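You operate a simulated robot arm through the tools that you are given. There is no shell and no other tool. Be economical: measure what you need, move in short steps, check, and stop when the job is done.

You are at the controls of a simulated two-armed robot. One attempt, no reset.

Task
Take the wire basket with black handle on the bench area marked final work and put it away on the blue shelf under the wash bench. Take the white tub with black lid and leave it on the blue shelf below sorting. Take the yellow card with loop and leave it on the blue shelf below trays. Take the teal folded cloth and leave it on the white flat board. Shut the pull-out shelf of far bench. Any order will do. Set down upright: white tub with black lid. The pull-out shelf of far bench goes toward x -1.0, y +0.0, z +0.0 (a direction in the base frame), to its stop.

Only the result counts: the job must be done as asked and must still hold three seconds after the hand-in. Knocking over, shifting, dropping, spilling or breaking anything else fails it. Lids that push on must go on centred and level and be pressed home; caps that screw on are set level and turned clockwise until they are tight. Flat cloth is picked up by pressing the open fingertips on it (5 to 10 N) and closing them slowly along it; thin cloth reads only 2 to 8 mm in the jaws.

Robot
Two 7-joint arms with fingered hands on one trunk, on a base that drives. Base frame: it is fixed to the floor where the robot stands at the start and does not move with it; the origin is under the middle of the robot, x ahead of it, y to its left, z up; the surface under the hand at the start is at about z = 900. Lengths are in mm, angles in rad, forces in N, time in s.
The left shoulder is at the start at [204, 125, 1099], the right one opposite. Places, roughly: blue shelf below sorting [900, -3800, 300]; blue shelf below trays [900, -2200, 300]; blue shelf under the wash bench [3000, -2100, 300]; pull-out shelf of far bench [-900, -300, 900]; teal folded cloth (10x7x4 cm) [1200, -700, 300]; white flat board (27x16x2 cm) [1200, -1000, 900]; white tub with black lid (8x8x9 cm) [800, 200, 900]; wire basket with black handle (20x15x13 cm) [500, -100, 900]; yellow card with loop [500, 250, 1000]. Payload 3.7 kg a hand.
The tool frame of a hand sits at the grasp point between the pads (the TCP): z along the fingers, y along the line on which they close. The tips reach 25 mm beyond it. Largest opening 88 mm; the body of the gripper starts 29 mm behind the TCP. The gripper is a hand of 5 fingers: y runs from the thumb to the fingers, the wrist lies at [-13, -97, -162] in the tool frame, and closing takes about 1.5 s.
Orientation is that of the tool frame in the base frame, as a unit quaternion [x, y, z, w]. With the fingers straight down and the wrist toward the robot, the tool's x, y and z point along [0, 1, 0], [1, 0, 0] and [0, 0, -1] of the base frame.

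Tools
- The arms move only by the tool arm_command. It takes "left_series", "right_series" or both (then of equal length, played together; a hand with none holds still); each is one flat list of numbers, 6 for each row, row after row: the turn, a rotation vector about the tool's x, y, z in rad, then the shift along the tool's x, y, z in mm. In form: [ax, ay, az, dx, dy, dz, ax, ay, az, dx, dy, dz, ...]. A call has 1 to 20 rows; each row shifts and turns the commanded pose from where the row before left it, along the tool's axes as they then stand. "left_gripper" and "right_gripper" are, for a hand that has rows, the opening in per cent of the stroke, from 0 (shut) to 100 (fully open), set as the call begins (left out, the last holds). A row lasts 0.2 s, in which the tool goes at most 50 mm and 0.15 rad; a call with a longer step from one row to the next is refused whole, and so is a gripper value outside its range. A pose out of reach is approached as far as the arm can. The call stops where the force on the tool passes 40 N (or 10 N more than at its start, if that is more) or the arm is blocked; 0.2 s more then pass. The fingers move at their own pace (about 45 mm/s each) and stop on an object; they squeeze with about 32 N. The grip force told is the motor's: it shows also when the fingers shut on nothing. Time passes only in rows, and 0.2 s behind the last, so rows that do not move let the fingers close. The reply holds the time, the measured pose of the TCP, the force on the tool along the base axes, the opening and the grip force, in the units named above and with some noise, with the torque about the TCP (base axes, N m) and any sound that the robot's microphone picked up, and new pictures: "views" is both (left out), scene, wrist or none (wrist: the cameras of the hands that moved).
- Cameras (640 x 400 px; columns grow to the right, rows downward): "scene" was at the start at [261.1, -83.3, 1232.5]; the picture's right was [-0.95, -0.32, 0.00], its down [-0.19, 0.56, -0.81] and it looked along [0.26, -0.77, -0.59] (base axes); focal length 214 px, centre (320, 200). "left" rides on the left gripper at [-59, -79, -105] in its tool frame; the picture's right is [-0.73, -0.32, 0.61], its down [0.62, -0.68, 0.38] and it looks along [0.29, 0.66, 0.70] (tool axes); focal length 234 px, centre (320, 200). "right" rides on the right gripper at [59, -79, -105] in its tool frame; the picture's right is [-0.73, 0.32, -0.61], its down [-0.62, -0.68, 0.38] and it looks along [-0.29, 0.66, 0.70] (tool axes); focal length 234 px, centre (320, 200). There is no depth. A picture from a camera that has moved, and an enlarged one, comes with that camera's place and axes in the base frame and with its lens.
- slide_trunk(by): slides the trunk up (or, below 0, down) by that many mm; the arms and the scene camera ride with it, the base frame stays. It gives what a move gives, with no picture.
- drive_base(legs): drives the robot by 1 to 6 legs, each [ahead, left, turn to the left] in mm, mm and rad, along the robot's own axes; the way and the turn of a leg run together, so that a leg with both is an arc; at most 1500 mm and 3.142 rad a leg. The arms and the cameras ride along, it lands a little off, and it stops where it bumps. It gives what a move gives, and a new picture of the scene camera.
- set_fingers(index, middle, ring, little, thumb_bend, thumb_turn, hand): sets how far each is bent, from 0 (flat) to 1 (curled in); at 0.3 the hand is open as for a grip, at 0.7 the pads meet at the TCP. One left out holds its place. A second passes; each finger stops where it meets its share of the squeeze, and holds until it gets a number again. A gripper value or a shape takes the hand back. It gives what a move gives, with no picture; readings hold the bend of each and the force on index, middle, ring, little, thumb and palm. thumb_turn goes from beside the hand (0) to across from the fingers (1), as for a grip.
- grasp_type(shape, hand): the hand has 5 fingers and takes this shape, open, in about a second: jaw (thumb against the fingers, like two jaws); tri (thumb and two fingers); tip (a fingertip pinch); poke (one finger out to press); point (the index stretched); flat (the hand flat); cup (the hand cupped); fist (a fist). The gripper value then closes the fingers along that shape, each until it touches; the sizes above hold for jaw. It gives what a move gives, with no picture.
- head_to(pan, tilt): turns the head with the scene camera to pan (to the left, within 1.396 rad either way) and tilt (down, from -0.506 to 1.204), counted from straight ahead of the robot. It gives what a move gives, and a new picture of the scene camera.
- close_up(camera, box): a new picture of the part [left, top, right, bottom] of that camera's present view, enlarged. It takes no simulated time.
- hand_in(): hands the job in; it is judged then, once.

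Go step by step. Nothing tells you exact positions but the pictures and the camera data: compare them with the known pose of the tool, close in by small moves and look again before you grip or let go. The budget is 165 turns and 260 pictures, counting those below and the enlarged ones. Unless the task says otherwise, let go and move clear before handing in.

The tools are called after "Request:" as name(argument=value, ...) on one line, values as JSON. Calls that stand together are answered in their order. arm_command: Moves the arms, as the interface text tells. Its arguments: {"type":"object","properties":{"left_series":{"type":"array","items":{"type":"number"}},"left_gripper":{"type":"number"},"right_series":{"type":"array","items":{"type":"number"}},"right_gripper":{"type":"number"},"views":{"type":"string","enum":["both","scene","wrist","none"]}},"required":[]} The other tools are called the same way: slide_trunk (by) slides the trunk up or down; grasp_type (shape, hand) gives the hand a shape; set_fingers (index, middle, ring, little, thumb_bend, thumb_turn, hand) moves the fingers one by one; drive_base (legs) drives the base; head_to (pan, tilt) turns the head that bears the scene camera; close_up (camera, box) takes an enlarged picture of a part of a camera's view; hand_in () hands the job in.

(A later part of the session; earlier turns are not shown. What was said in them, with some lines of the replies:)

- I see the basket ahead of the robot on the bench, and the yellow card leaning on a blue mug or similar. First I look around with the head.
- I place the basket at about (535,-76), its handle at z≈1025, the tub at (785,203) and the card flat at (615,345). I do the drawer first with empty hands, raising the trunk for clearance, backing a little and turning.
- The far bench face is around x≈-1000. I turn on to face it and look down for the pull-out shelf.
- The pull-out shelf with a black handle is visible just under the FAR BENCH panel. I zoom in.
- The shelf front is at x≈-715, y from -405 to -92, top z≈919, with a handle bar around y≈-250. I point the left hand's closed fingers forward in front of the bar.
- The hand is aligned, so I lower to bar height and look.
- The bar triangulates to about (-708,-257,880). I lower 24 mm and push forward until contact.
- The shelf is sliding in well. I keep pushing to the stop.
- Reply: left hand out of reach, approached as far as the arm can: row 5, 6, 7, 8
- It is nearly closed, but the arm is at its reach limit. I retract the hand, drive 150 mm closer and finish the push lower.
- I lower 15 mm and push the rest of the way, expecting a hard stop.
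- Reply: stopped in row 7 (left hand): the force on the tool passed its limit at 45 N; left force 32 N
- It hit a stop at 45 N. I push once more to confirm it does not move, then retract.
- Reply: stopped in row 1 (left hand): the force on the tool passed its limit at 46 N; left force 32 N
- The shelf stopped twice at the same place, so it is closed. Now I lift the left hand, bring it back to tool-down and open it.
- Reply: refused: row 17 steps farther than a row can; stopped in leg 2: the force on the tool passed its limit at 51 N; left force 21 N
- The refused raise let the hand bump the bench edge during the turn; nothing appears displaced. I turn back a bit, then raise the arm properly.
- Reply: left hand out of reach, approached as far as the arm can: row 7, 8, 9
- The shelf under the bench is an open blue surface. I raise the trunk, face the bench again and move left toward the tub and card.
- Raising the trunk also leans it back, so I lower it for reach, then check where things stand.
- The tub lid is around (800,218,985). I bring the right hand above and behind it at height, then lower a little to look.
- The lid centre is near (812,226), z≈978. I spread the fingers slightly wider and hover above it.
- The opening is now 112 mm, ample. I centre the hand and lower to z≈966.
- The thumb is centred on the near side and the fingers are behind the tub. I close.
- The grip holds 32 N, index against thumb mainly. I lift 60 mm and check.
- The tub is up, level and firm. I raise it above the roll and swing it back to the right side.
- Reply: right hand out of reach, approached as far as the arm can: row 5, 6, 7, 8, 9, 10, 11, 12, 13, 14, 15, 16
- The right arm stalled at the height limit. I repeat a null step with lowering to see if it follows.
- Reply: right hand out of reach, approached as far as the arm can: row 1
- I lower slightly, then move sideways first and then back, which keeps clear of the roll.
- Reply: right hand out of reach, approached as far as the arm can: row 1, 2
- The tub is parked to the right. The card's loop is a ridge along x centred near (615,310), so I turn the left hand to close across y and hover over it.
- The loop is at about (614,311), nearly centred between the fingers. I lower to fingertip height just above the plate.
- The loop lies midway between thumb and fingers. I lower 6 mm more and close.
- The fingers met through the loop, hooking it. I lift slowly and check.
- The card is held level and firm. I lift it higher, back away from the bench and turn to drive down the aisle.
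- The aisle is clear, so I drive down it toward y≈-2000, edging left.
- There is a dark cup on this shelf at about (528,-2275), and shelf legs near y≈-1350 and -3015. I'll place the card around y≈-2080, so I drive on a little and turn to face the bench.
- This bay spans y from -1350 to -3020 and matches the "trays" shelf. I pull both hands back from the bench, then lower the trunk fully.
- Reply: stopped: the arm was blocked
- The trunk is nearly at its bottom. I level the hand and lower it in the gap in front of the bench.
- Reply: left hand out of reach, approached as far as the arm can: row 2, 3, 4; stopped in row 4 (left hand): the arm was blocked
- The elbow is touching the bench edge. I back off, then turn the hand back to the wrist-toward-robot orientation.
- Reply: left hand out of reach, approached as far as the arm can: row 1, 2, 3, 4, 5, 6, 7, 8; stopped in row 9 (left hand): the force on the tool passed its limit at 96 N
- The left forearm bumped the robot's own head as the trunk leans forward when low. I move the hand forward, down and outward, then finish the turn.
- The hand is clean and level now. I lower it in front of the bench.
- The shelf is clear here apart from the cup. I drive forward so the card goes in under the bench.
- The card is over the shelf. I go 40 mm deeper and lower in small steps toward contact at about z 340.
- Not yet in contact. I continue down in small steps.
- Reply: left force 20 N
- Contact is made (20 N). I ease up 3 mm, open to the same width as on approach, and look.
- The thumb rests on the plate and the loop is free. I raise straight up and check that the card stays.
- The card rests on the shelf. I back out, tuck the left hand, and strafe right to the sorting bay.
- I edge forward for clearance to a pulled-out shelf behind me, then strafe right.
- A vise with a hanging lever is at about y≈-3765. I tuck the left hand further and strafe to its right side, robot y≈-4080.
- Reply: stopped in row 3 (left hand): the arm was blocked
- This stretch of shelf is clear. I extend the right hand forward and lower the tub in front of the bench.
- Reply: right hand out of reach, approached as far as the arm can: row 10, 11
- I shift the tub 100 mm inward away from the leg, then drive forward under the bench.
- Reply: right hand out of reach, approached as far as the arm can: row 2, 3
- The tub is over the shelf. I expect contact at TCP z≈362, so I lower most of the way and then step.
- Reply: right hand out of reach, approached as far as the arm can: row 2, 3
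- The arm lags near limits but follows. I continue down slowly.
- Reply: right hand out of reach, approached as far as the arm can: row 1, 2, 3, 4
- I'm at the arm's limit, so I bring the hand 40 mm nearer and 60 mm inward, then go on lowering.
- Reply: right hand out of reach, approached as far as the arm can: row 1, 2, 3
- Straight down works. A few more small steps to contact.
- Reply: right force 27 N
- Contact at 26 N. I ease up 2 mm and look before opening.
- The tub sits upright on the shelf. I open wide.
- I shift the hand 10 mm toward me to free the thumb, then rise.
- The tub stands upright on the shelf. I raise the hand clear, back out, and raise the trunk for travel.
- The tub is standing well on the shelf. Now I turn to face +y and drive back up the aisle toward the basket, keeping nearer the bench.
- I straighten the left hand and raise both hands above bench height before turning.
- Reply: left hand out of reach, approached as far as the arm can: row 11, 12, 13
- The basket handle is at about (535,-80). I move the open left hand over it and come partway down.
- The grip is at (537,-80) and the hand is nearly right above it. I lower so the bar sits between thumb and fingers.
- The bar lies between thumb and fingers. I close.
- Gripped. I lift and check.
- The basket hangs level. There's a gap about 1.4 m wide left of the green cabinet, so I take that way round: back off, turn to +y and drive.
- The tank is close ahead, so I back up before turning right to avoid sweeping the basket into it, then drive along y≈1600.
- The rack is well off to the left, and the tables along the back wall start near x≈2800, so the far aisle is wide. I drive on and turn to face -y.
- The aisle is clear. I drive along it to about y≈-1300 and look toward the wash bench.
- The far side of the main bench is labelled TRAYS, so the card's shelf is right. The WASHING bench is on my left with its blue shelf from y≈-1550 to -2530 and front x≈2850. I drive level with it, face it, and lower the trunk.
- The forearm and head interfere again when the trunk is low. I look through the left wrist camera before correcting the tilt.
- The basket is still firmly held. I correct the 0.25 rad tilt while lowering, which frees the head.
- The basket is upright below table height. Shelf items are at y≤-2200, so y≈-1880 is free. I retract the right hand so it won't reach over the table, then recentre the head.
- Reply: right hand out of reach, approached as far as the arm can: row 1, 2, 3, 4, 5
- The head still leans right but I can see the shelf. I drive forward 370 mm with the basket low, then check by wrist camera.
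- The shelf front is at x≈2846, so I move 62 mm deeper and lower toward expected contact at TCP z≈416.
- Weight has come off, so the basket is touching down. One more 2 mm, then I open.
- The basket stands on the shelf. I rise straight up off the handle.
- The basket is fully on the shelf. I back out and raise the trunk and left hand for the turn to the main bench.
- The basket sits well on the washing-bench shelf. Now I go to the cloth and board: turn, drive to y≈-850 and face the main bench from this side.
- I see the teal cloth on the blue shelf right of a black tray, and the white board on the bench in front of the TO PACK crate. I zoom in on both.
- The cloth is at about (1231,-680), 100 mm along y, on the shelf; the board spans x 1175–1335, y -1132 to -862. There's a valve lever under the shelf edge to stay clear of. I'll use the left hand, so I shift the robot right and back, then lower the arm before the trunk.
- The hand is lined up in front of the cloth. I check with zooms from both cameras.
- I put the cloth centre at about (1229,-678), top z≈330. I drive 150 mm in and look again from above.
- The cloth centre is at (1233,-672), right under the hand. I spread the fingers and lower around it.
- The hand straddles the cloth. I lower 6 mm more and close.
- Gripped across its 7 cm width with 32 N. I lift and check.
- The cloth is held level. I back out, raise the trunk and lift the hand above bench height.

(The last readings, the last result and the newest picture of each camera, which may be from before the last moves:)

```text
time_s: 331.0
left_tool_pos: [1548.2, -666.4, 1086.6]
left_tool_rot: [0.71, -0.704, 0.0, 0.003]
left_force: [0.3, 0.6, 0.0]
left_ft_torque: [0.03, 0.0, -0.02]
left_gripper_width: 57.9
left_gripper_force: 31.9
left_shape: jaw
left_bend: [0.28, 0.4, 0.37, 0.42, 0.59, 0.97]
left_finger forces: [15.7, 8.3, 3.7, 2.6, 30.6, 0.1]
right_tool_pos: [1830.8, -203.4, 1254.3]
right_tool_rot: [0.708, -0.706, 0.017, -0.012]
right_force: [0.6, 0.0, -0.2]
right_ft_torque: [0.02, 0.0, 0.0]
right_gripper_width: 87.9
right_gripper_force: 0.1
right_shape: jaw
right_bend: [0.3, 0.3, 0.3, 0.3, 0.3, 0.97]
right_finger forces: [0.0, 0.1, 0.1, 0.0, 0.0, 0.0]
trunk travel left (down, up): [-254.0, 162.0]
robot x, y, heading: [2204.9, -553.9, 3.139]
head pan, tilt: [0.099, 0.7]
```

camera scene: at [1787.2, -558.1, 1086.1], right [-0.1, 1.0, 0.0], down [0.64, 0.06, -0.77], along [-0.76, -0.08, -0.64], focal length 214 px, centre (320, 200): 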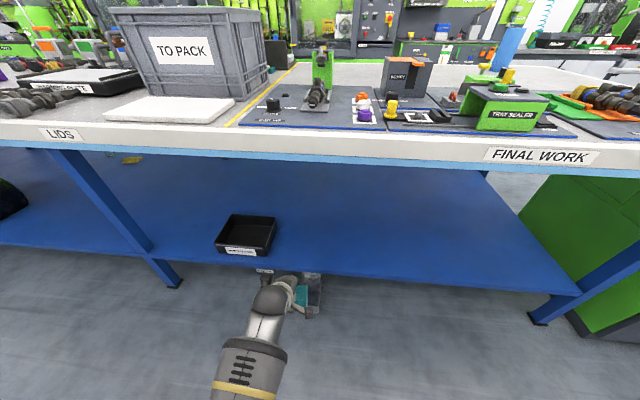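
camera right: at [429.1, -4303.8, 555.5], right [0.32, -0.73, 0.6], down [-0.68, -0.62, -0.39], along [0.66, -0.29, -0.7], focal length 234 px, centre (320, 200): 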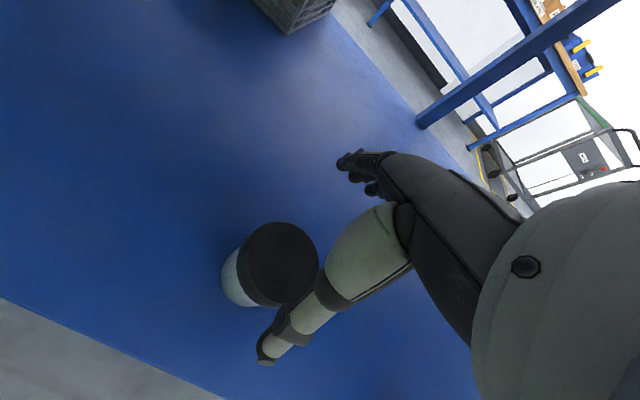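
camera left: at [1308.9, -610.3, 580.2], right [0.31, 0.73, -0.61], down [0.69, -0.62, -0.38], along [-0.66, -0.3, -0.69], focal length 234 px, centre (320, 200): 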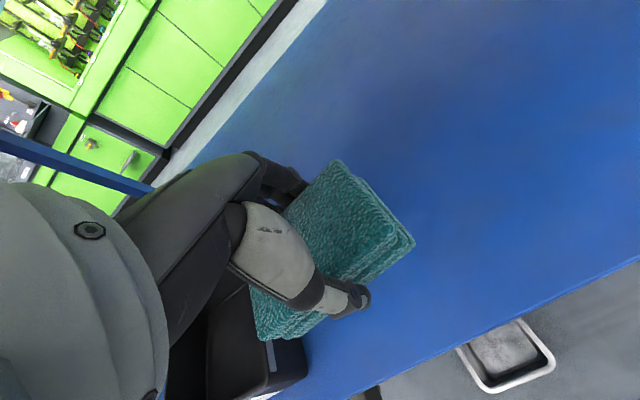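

I strafe left by 331 mm and move forward 275 mm so the cloth hovers over the board.

Request:
drive_base(legs=[[0, 331, 0], [270, 0, 0]])

Request:
head_to(pan=0.3, tilt=0.8)

Request:
close_up(camera="left", box=[0, 0, 640, 400])

```text
time_s: 336.0
left_tool_pos: [1279.8, -999.4, 1085.4]
left_tool_rot: [0.709, -0.705, 0.0, 0.003]
left_force: [0.0, 0.0, 0.0]
left_ft_torque: [-0.03, -0.02, 0.0]
left_gripper_width: 57.9
left_gripper_force: 31.4
left_shape: jaw
left_bend: [0.28, 0.4, 0.37, 0.42, 0.59, 0.97]
left_finger forces: [15.8, 8.3, 3.7, 2.6, 30.5, 0.0]
right_tool_pos: [1563.3, -537.6, 1255.8]
right_tool_rot: [0.707, -0.707, 0.016, -0.011]
right_force: [0.3, 0.1, -0.7]
right_ft_torque: [0.03, -0.04, 0.02]
right_gripper_width: 88.0
right_gripper_force: 0.1
right_shape: jaw
right_bend: [0.3, 0.3, 0.3, 0.3, 0.3, 0.97]
right_finger forces: [0.0, 0.0, 0.0, 0.0, 0.1, 0.0]
trunk travel left (down, up): [-254.0, 162.0]
robot x, y, heading: [1939.0, -883.7, 3.143]
head pan, tilt: [0.099, 0.7]
camera scene: at [1753.7, -891.6, 1368.3], right [-0.1, 1.0, 0.0], down [0.64, 0.06, -0.76], along [-0.76, -0.07, -0.64], focal length 214 px, centre (320, 200)
```

scene: 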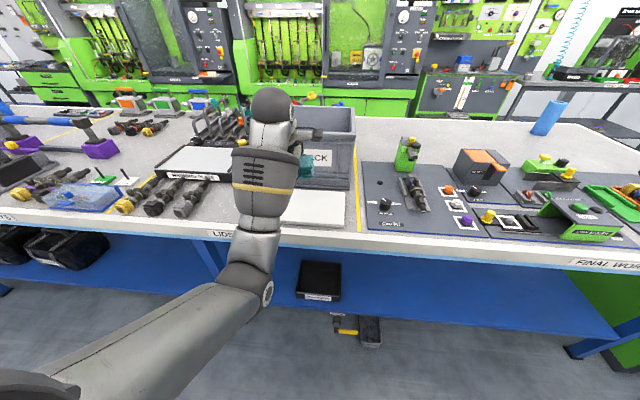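

```text
time_s: 336.7
left_tool_pos: [1280.0, -998.5, 1087.0]
left_tool_rot: [0.71, -0.704, 0.0, 0.003]
left_force: [0.2, 0.3, -0.3]
left_ft_torque: [0.04, -0.01, 0.0]
left_gripper_width: 57.7
left_gripper_force: 31.9
left_shape: jaw
left_bend: [0.28, 0.4, 0.37, 0.42, 0.59, 0.97]
left_finger forces: [15.7, 8.2, 3.7, 2.7, 30.4, 0.1]
right_tool_pos: [1564.5, -535.9, 1257.1]
right_tool_rot: [0.707, -0.706, 0.016, -0.011]
right_force: [-0.2, -0.1, 0.7]
right_ft_torque: [-0.03, 0.07, 0.0]
right_gripper_width: 88.1
right_gripper_force: 0.1
right_shape: jaw
right_bend: [0.3, 0.3, 0.3, 0.3, 0.3, 0.97]
right_finger forces: [0.1, 0.1, 0.1, 0.0, 0.1, 0.0]
trunk travel left (down, up): [-254.0, 162.0]
robot x, y, heading: [1937.5, -880.7, 3.139]
head pan, tilt: [0.3, 0.799]
camera scene: at [1761.9, -907.0, 1360.1], right [-0.29, 0.96, 0.0], down [0.69, 0.21, -0.7], along [-0.67, -0.2, -0.72], focal length 214 px, centre (320, 200)
```

scene: 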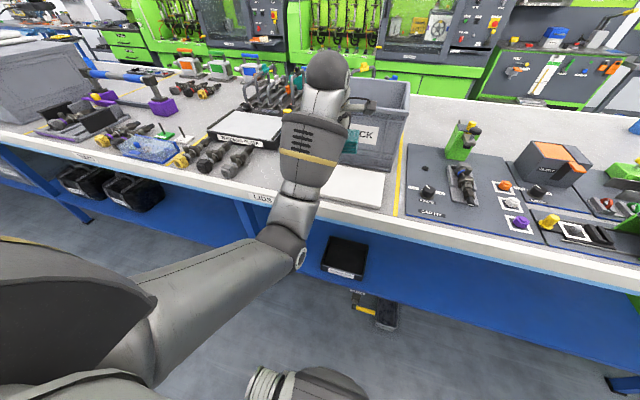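

```text
1.00 times, centred on (320, 200) of left (not enlarged: the box is as wide or as high as the picture)
camera zoom: at [1359.1, -940.7, 1191.2], right [0.32, 0.73, -0.61], down [0.68, -0.62, -0.38], along [-0.66, -0.3, -0.69], focal length 234 px, centre (320, 200)
```

zoom: 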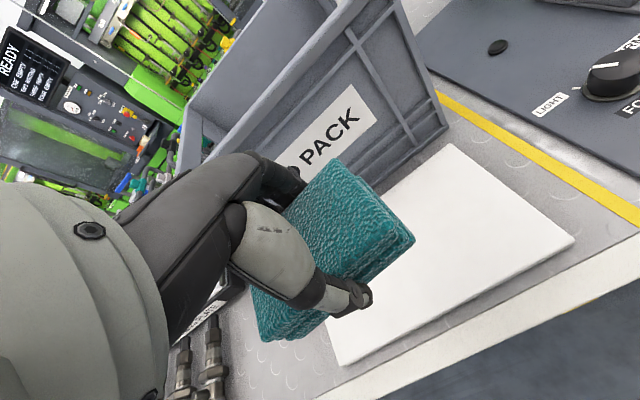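

The board spans x 1174–1320 and y -1122 to -868, with the crate face behind at x≈1165. I move 15 mm forward and lower the cloth toward contact at TCP z≈955.

Request:
arm_command(left_series=[0, 0, 0, 0, 15, 0, 0, 0, 0, 0, 0, 35, 0, 0, 0, 0, 0, 35, 0, 0, 0, 0, 0, 25, 0, 0, 0, 0, 0, 15], views="wrist")

Request:
close_up(camera="scene", box=[270, 90, 430, 190])

```text
time_s: 337.9
left_tool_pos: [1264.2, -997.7, 974.5]
left_tool_rot: [0.71, -0.704, 0.0, 0.003]
left_force: [-0.2, -0.1, -0.7]
left_ft_torque: [-0.02, 0.05, 0.01]
left_gripper_width: 57.9
left_gripper_force: 31.7
left_shape: jaw
left_bend: [0.28, 0.4, 0.37, 0.42, 0.59, 0.97]
left_finger forces: [15.8, 8.1, 3.8, 2.7, 30.5, 0.0]
right_tool_pos: [1564.3, -537.4, 1256.3]
right_tool_rot: [0.708, -0.706, 0.017, -0.012]
right_force: [0.2, 0.5, 0.1]
right_ft_torque: [0.02, 0.0, 0.0]
right_gripper_width: 88.3
right_gripper_force: 0.0
right_shape: jaw
right_bend: [0.3, 0.3, 0.3, 0.3, 0.3, 0.97]
right_finger forces: [0.0, 0.1, 0.1, 0.1, 0.0, 0.1]
trunk travel left (down, up): [-254.0, 162.0]
robot x, y, heading: [1941.0, -884.6, 3.14]
head pan, tilt: [0.3, 0.799]
camera left: at [1343.0, -939.3, 1079.5], right [0.32, 0.73, -0.61], down [0.68, -0.62, -0.38], along [-0.66, -0.3, -0.69], focal length 234 px, centre (320, 200)
```

left: 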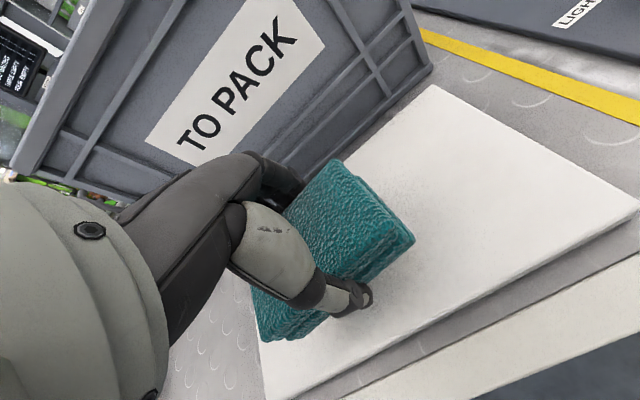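

```text
4.00 times, centred on (350, 140) of scene
camera zoom: at [1761.7, -907.1, 1360.1], right [-0.29, 0.96, 0.0], down [0.69, 0.21, -0.7], along [-0.67, -0.2, -0.72], focal length 858 px, centre (200, 440)
```

zoom: 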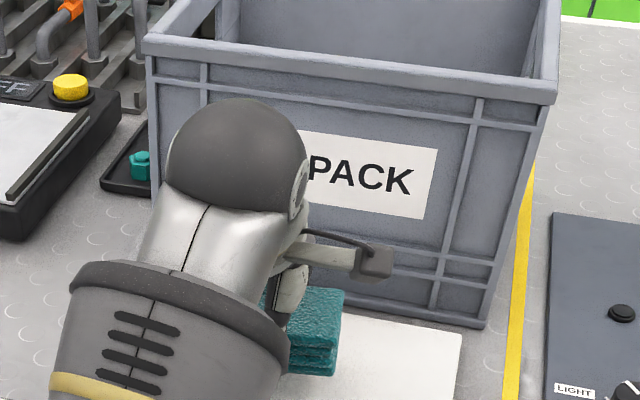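

The alignment is good. I lower in small steps.

Request:
arm_command(left_series=[0, 0, 0, 0, 0, 6, 0, 0, 0, 0, 0, 4, 0, 0, 0, 0, 0, 3, 0, 0, 0, 0, 0, 3], views="none")

```text
time_s: 338.9
left_tool_pos: [1266.2, -1000.0, 959.3]
left_tool_rot: [0.709, -0.705, 0.0, 0.003]
left_force: [0.3, -0.4, -0.8]
left_ft_torque: [0.02, -0.03, 0.0]
left_gripper_width: 58.0
left_gripper_force: 31.8
left_shape: jaw
left_bend: [0.28, 0.4, 0.37, 0.42, 0.59, 0.97]
left_finger forces: [15.9, 8.2, 3.6, 2.6, 30.6, 0.1]
right_tool_pos: [1565.1, -536.7, 1257.0]
right_tool_rot: [0.708, -0.706, 0.017, -0.011]
right_force: [-0.8, -1.2, -0.4]
right_ft_torque: [-0.02, 0.01, -0.03]
right_gripper_width: 88.0
right_gripper_force: 0.0
right_shape: jaw
right_bend: [0.3, 0.3, 0.3, 0.3, 0.3, 0.97]
right_finger forces: [0.0, 0.0, 0.0, 0.0, 0.1, 0.0]
trunk travel left (down, up): [-254.0, 162.0]
robot x, y, heading: [1936.8, -883.9, 3.139]
head pan, tilt: [0.3, 0.799]
```

Request:
arm_command(left_series=[0, 0, 0, 0, 0, 2, 0, 0, 0, 0, 0, 2, 0, 0, 0, 0, 0, 2, 0, 0, 0, 0, 0, 2], views="wrist")

```text
time_s: 339.9
left_tool_pos: [1264.6, -999.3, 953.2]
left_tool_rot: [0.71, -0.704, -0.001, 0.002]
left_force: [0.2, -0.1, -1.1]
left_ft_torque: [-0.02, 0.01, -0.03]
left_gripper_width: 58.1
left_gripper_force: 32.2
left_shape: jaw
left_bend: [0.28, 0.4, 0.37, 0.42, 0.59, 0.97]
left_finger forces: [15.9, 8.2, 3.7, 2.5, 30.6, 0.0]
right_tool_pos: [1563.7, -537.4, 1256.6]
right_tool_rot: [0.708, -0.706, 0.017, -0.012]
right_force: [-0.4, -0.1, -0.1]
right_ft_torque: [0.01, -0.03, 0.01]
right_gripper_width: 87.9
right_gripper_force: 0.0
right_shape: jaw
right_bend: [0.3, 0.3, 0.3, 0.3, 0.3, 0.97]
right_finger forces: [0.0, 0.0, 0.1, 0.0, 0.0, 0.1]
trunk travel left (down, up): [-254.0, 162.0]
robot x, y, heading: [1934.5, -884.3, 3.144]
head pan, tilt: [0.3, 0.799]
camera left: at [1343.5, -941.0, 1057.3], right [0.32, 0.73, -0.61], down [0.68, -0.62, -0.38], along [-0.66, -0.3, -0.69], focal length 234 px, centre (320, 200)
```

left: 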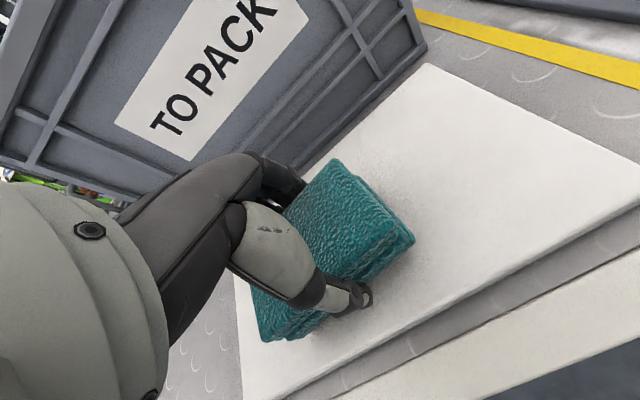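

Still no contact; I keep going down 2 mm at a time.

Request:
arm_command(left_series=[0, 0, 0, 0, 0, 2, 0, 0, 0, 0, 0, 2, 0, 0, 0, 0, 0, 2], views="none")

```text
time_s: 340.7
left_tool_pos: [1265.8, -1000.1, 947.2]
left_tool_rot: [0.71, -0.704, 0.0, 0.003]
left_force: [-0.5, 0.3, 0.5]
left_ft_torque: [0.02, 0.01, 0.0]
left_gripper_width: 57.7
left_gripper_force: 32.6
left_shape: jaw
left_bend: [0.28, 0.4, 0.37, 0.42, 0.59, 0.97]
left_finger forces: [15.8, 8.2, 3.7, 2.6, 30.5, 0.0]
right_tool_pos: [1564.9, -537.5, 1256.6]
right_tool_rot: [0.707, -0.707, 0.016, -0.012]
right_force: [0.3, -0.3, -0.6]
right_ft_torque: [0.04, 0.02, -0.01]
right_gripper_width: 88.0
right_gripper_force: 0.0
right_shape: jaw
right_bend: [0.3, 0.3, 0.3, 0.3, 0.3, 0.97]
right_finger forces: [0.0, 0.0, 0.0, 0.0, 0.1, 0.0]
trunk travel left (down, up): [-254.0, 162.0]
robot x, y, heading: [1936.0, -883.4, 3.14]
head pan, tilt: [0.3, 0.799]
```

Request:
arm_command(left_series=[0, 0, 0, 0, 0, 2, 0, 0, 0, 0, 0, 2, 0, 0, 0, 0, 0, 1], views="none")

Request:
close_up(camera="left", box=[200, 120, 520, 320])

```text
time_s: 341.5
left_tool_pos: [1266.9, -999.4, 945.2]
left_tool_rot: [0.71, -0.705, -0.002, 0.004]
left_force: [-0.2, 0.0, 10.2]
left_ft_torque: [-0.2, 0.11, -0.04]
left_gripper_width: 57.7
left_gripper_force: 32.4
left_shape: jaw
left_bend: [0.28, 0.4, 0.37, 0.41, 0.59, 0.97]
left_finger forces: [15.8, 8.6, 4.2, 3.2, 31.7, 0.0]
right_tool_pos: [1565.8, -536.8, 1256.2]
right_tool_rot: [0.708, -0.706, 0.016, -0.011]
right_force: [-0.5, -0.2, -0.8]
right_ft_torque: [-0.01, 0.0, 0.02]
right_gripper_width: 88.2
right_gripper_force: 0.0
right_shape: jaw
right_bend: [0.3, 0.3, 0.3, 0.3, 0.3, 0.97]
right_finger forces: [0.0, 0.0, 0.1, 0.0, 0.0, 0.1]
trunk travel left (down, up): [-254.0, 162.0]
robot x, y, heading: [1936.9, -883.5, 3.139]
head pan, tilt: [0.3, 0.799]
```

```text
2.00 times, centred on (360, 220) of left
camera zoom: at [1344.9, -941.3, 1048.3], right [0.31, 0.73, -0.61], down [0.68, -0.62, -0.39], along [-0.66, -0.3, -0.69], focal length 468 px, centre (240, 160)
```

zoom: 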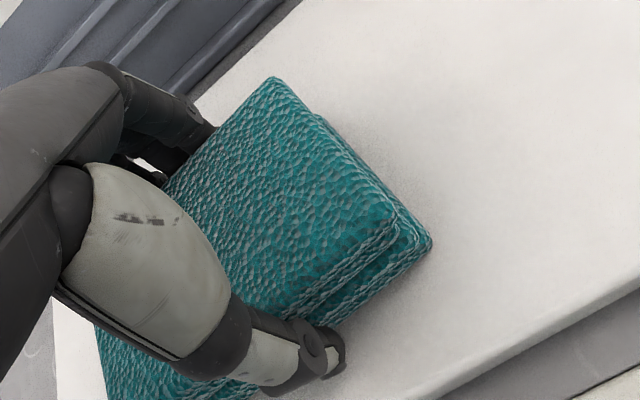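

Contact at 10 N. I open and check.

Request:
arm_command(left_gripper=100, left_series=[0, 0, 0, 0, 0, -1, 0, 0, 0, 0, 0, 0, 0, 0, 0, 0, 0, 0, 0, 0, 0, 0, 0, 0, 0, 0, 0, 0, 0, 0], views="wrist")

```text
time_s: 342.7
left_tool_pos: [1265.7, -999.4, 943.7]
left_tool_rot: [0.71, -0.704, 0.0, 0.003]
left_force: [0.5, -0.3, -0.2]
left_ft_torque: [0.0, 0.02, 0.04]
left_gripper_width: 88.0
left_gripper_force: 0.1
left_shape: jaw
left_bend: [0.3, 0.3, 0.3, 0.3, 0.3, 0.97]
left_finger forces: [0.0, 0.1, 0.0, 0.1, 0.2, 0.0]
right_tool_pos: [1565.0, -537.4, 1255.1]
right_tool_rot: [0.708, -0.706, 0.017, -0.011]
right_force: [0.2, 0.0, 0.8]
right_ft_torque: [0.04, 0.02, -0.02]
right_gripper_width: 87.9
right_gripper_force: 0.1
right_shape: jaw
right_bend: [0.3, 0.3, 0.3, 0.3, 0.3, 0.97]
right_finger forces: [0.1, 0.1, 0.0, 0.1, 0.0, 0.0]
trunk travel left (down, up): [-254.0, 162.0]
robot x, y, heading: [1940.3, -884.1, 3.14]
head pan, tilt: [0.3, 0.799]
camera left: at [1343.9, -941.5, 1047.2], right [0.32, 0.73, -0.61], down [0.68, -0.62, -0.38], along [-0.66, -0.3, -0.69], focal length 234 px, centre (320, 200)
```

left: 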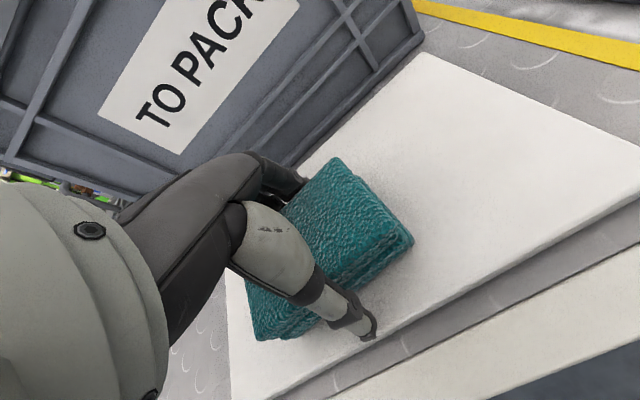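

The cloth is released on the board. I rise straight up.

Request:
arm_command(left_series=[0, 0, 0, 0, 0, -10, 0, 0, 0, 0, 0, -20, 0, 0, 0, 0, 0, -35, 0, 0, 0, 0, 0, -40, 0, 0, 0, 0, 0, -30], views="wrist")

```text
time_s: 343.9
left_tool_pos: [1266.8, -999.9, 1076.1]
left_tool_rot: [0.71, -0.704, 0.0, 0.002]
left_force: [1.3, 0.1, -0.3]
left_ft_torque: [0.0, 0.02, -0.01]
left_gripper_width: 88.0
left_gripper_force: 0.0
left_shape: jaw
left_bend: [0.3, 0.3, 0.3, 0.3, 0.3, 0.97]
left_finger forces: [0.0, 0.1, 0.0, 0.0, 0.0, 0.0]
right_tool_pos: [1564.1, -536.8, 1256.9]
right_tool_rot: [0.707, -0.707, 0.017, -0.011]
right_force: [-0.5, -0.4, 0.5]
right_ft_torque: [0.0, 0.0, 0.0]
right_gripper_width: 87.9
right_gripper_force: 0.0
right_shape: jaw
right_bend: [0.3, 0.3, 0.3, 0.3, 0.3, 0.97]
right_finger forces: [0.0, 0.0, 0.1, 0.0, 0.0, 0.0]
trunk travel left (down, up): [-254.0, 162.0]
robot x, y, heading: [1938.3, -883.0, 3.145]
head pan, tilt: [0.3, 0.799]
camera left: at [1344.8, -942.4, 1181.1], right [0.32, 0.73, -0.61], down [0.68, -0.62, -0.38], along [-0.66, -0.3, -0.69], focal length 234 px, centre (320, 200)
```

left: 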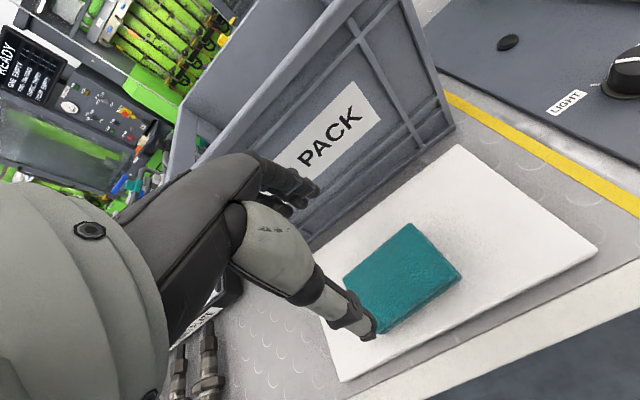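

The cloth rests on the board. I back away for a final look.

Request:
drive_base(legs=[[-250, 0, 0]])

Request:
head_to(pan=0.0, tilt=0.4)

Request:
close_up(camera="scene", box=[160, 80, 480, 280])

```text
time_s: 345.8
left_tool_pos: [1520.7, -1000.3, 1077.1]
left_tool_rot: [0.709, -0.705, 0.001, 0.003]
left_force: [0.0, 0.2, -0.6]
left_ft_torque: [-0.02, 0.03, 0.0]
left_gripper_width: 88.0
left_gripper_force: 0.0
left_shape: jaw
left_bend: [0.3, 0.3, 0.3, 0.3, 0.3, 0.97]
left_finger forces: [0.1, 0.0, 0.0, 0.0, 0.0, 0.1]
right_tool_pos: [1818.4, -537.4, 1256.6]
right_tool_rot: [-0.706, 0.708, -0.017, 0.012]
right_force: [0.0, 0.1, 0.7]
right_ft_torque: [0.0, 0.0, 0.04]
right_gripper_width: 87.8
right_gripper_force: 0.0
right_shape: jaw
right_bend: [0.3, 0.3, 0.3, 0.3, 0.3, 0.97]
right_finger forces: [0.1, 0.1, 0.0, 0.0, 0.0, 0.0]
trunk travel left (down, up): [-254.0, 162.0]
robot x, y, heading: [2192.7, -881.8, 3.139]
head pan, tilt: [0.3, 0.799]
camera scene: at [2015.6, -907.5, 1360.2], right [-0.29, 0.96, 0.0], down [0.69, 0.21, -0.7], along [-0.67, -0.2, -0.72], focal length 214 px, centre (320, 200)
```

scene: 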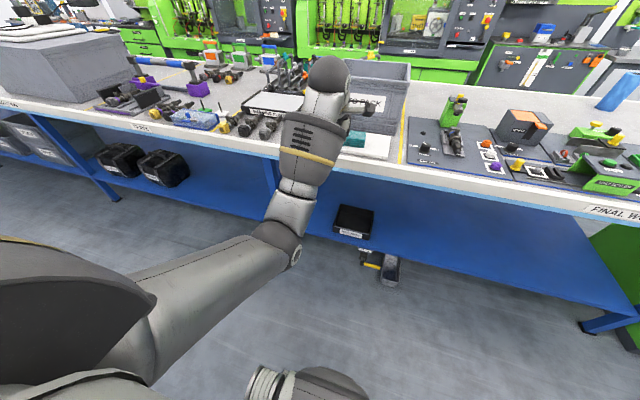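

```text
time_s: 346.6
left_tool_pos: [1518.8, -1000.9, 1075.7]
left_tool_rot: [0.709, -0.705, 0.001, 0.003]
left_force: [0.2, 0.2, 0.5]
left_ft_torque: [0.03, -0.02, 0.03]
left_gripper_width: 87.8
left_gripper_force: 0.1
left_shape: jaw
left_bend: [0.3, 0.3, 0.3, 0.3, 0.3, 0.97]
left_finger forces: [0.0, 0.0, 0.1, 0.0, 0.1, 0.0]
right_tool_pos: [1818.2, -536.6, 1254.6]
right_tool_rot: [0.707, -0.707, 0.017, -0.012]
right_force: [0.2, -0.6, -0.7]
right_ft_torque: [0.02, 0.03, 0.03]
right_gripper_width: 88.0
right_gripper_force: 0.0
right_shape: jaw
right_bend: [0.3, 0.3, 0.3, 0.3, 0.3, 0.97]
right_finger forces: [0.0, 0.1, 0.0, 0.0, 0.1, 0.1]
trunk travel left (down, up): [-254.0, 162.0]
robot x, y, heading: [2190.0, -885.7, 3.14]
head pan, tilt: [0.0, 0.4]
camera scene: at [1999.4, -883.6, 1395.1], right [0.0, 1.0, 0.0], down [0.39, 0.0, -0.92], along [-0.92, 0.0, -0.39], focal length 214 px, centre (320, 200)
```

scene: 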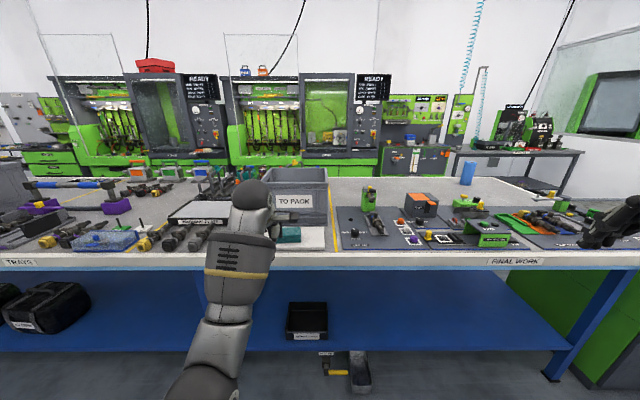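

```text
2.00 times, centred on (320, 180) of scene
camera zoom: at [1999.4, -883.6, 1395.1], right [0.0, 1.0, 0.0], down [0.39, 0.0, -0.92], along [-0.92, 0.0, -0.39], focal length 429 px, centre (320, 240)
```

zoom: 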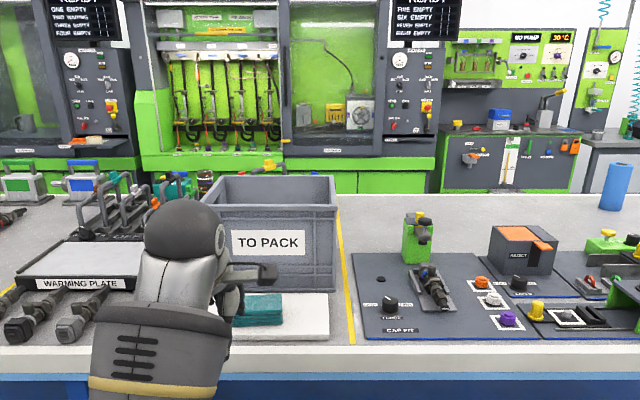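

All five pieces look done: the shelf is shut, the cloth is on the board, and both hands are empty and clear. I hand in.

Request:
hand_in()

```text
The job is handed in.
```

I handed the job in with all five tasks done; no verdict has come back yet.

- **Basket:** on the blue shelf under the washing bench, clear of the small items already there.
- **White tub:** upright on the blue shelf in the bay at the sorting position. No "sorting" label was visible from my side, so I went by the given coordinates.
- **Yellow card:** on the blue shelf below trays, near a dark cup that I left in place.
- **Teal cloth:** on the white board, in front of the "TO PACK" crate.
- **Pull-out shelf:** pushed in until it stopped twice at the same point, and it still looked shut from across the room at the end.

Early on, my left hand bumped the front edge of the main bench while I was turning. Later, my left elbow pressed against the bench edge above the card's shelf. Nothing appeared to move either time.
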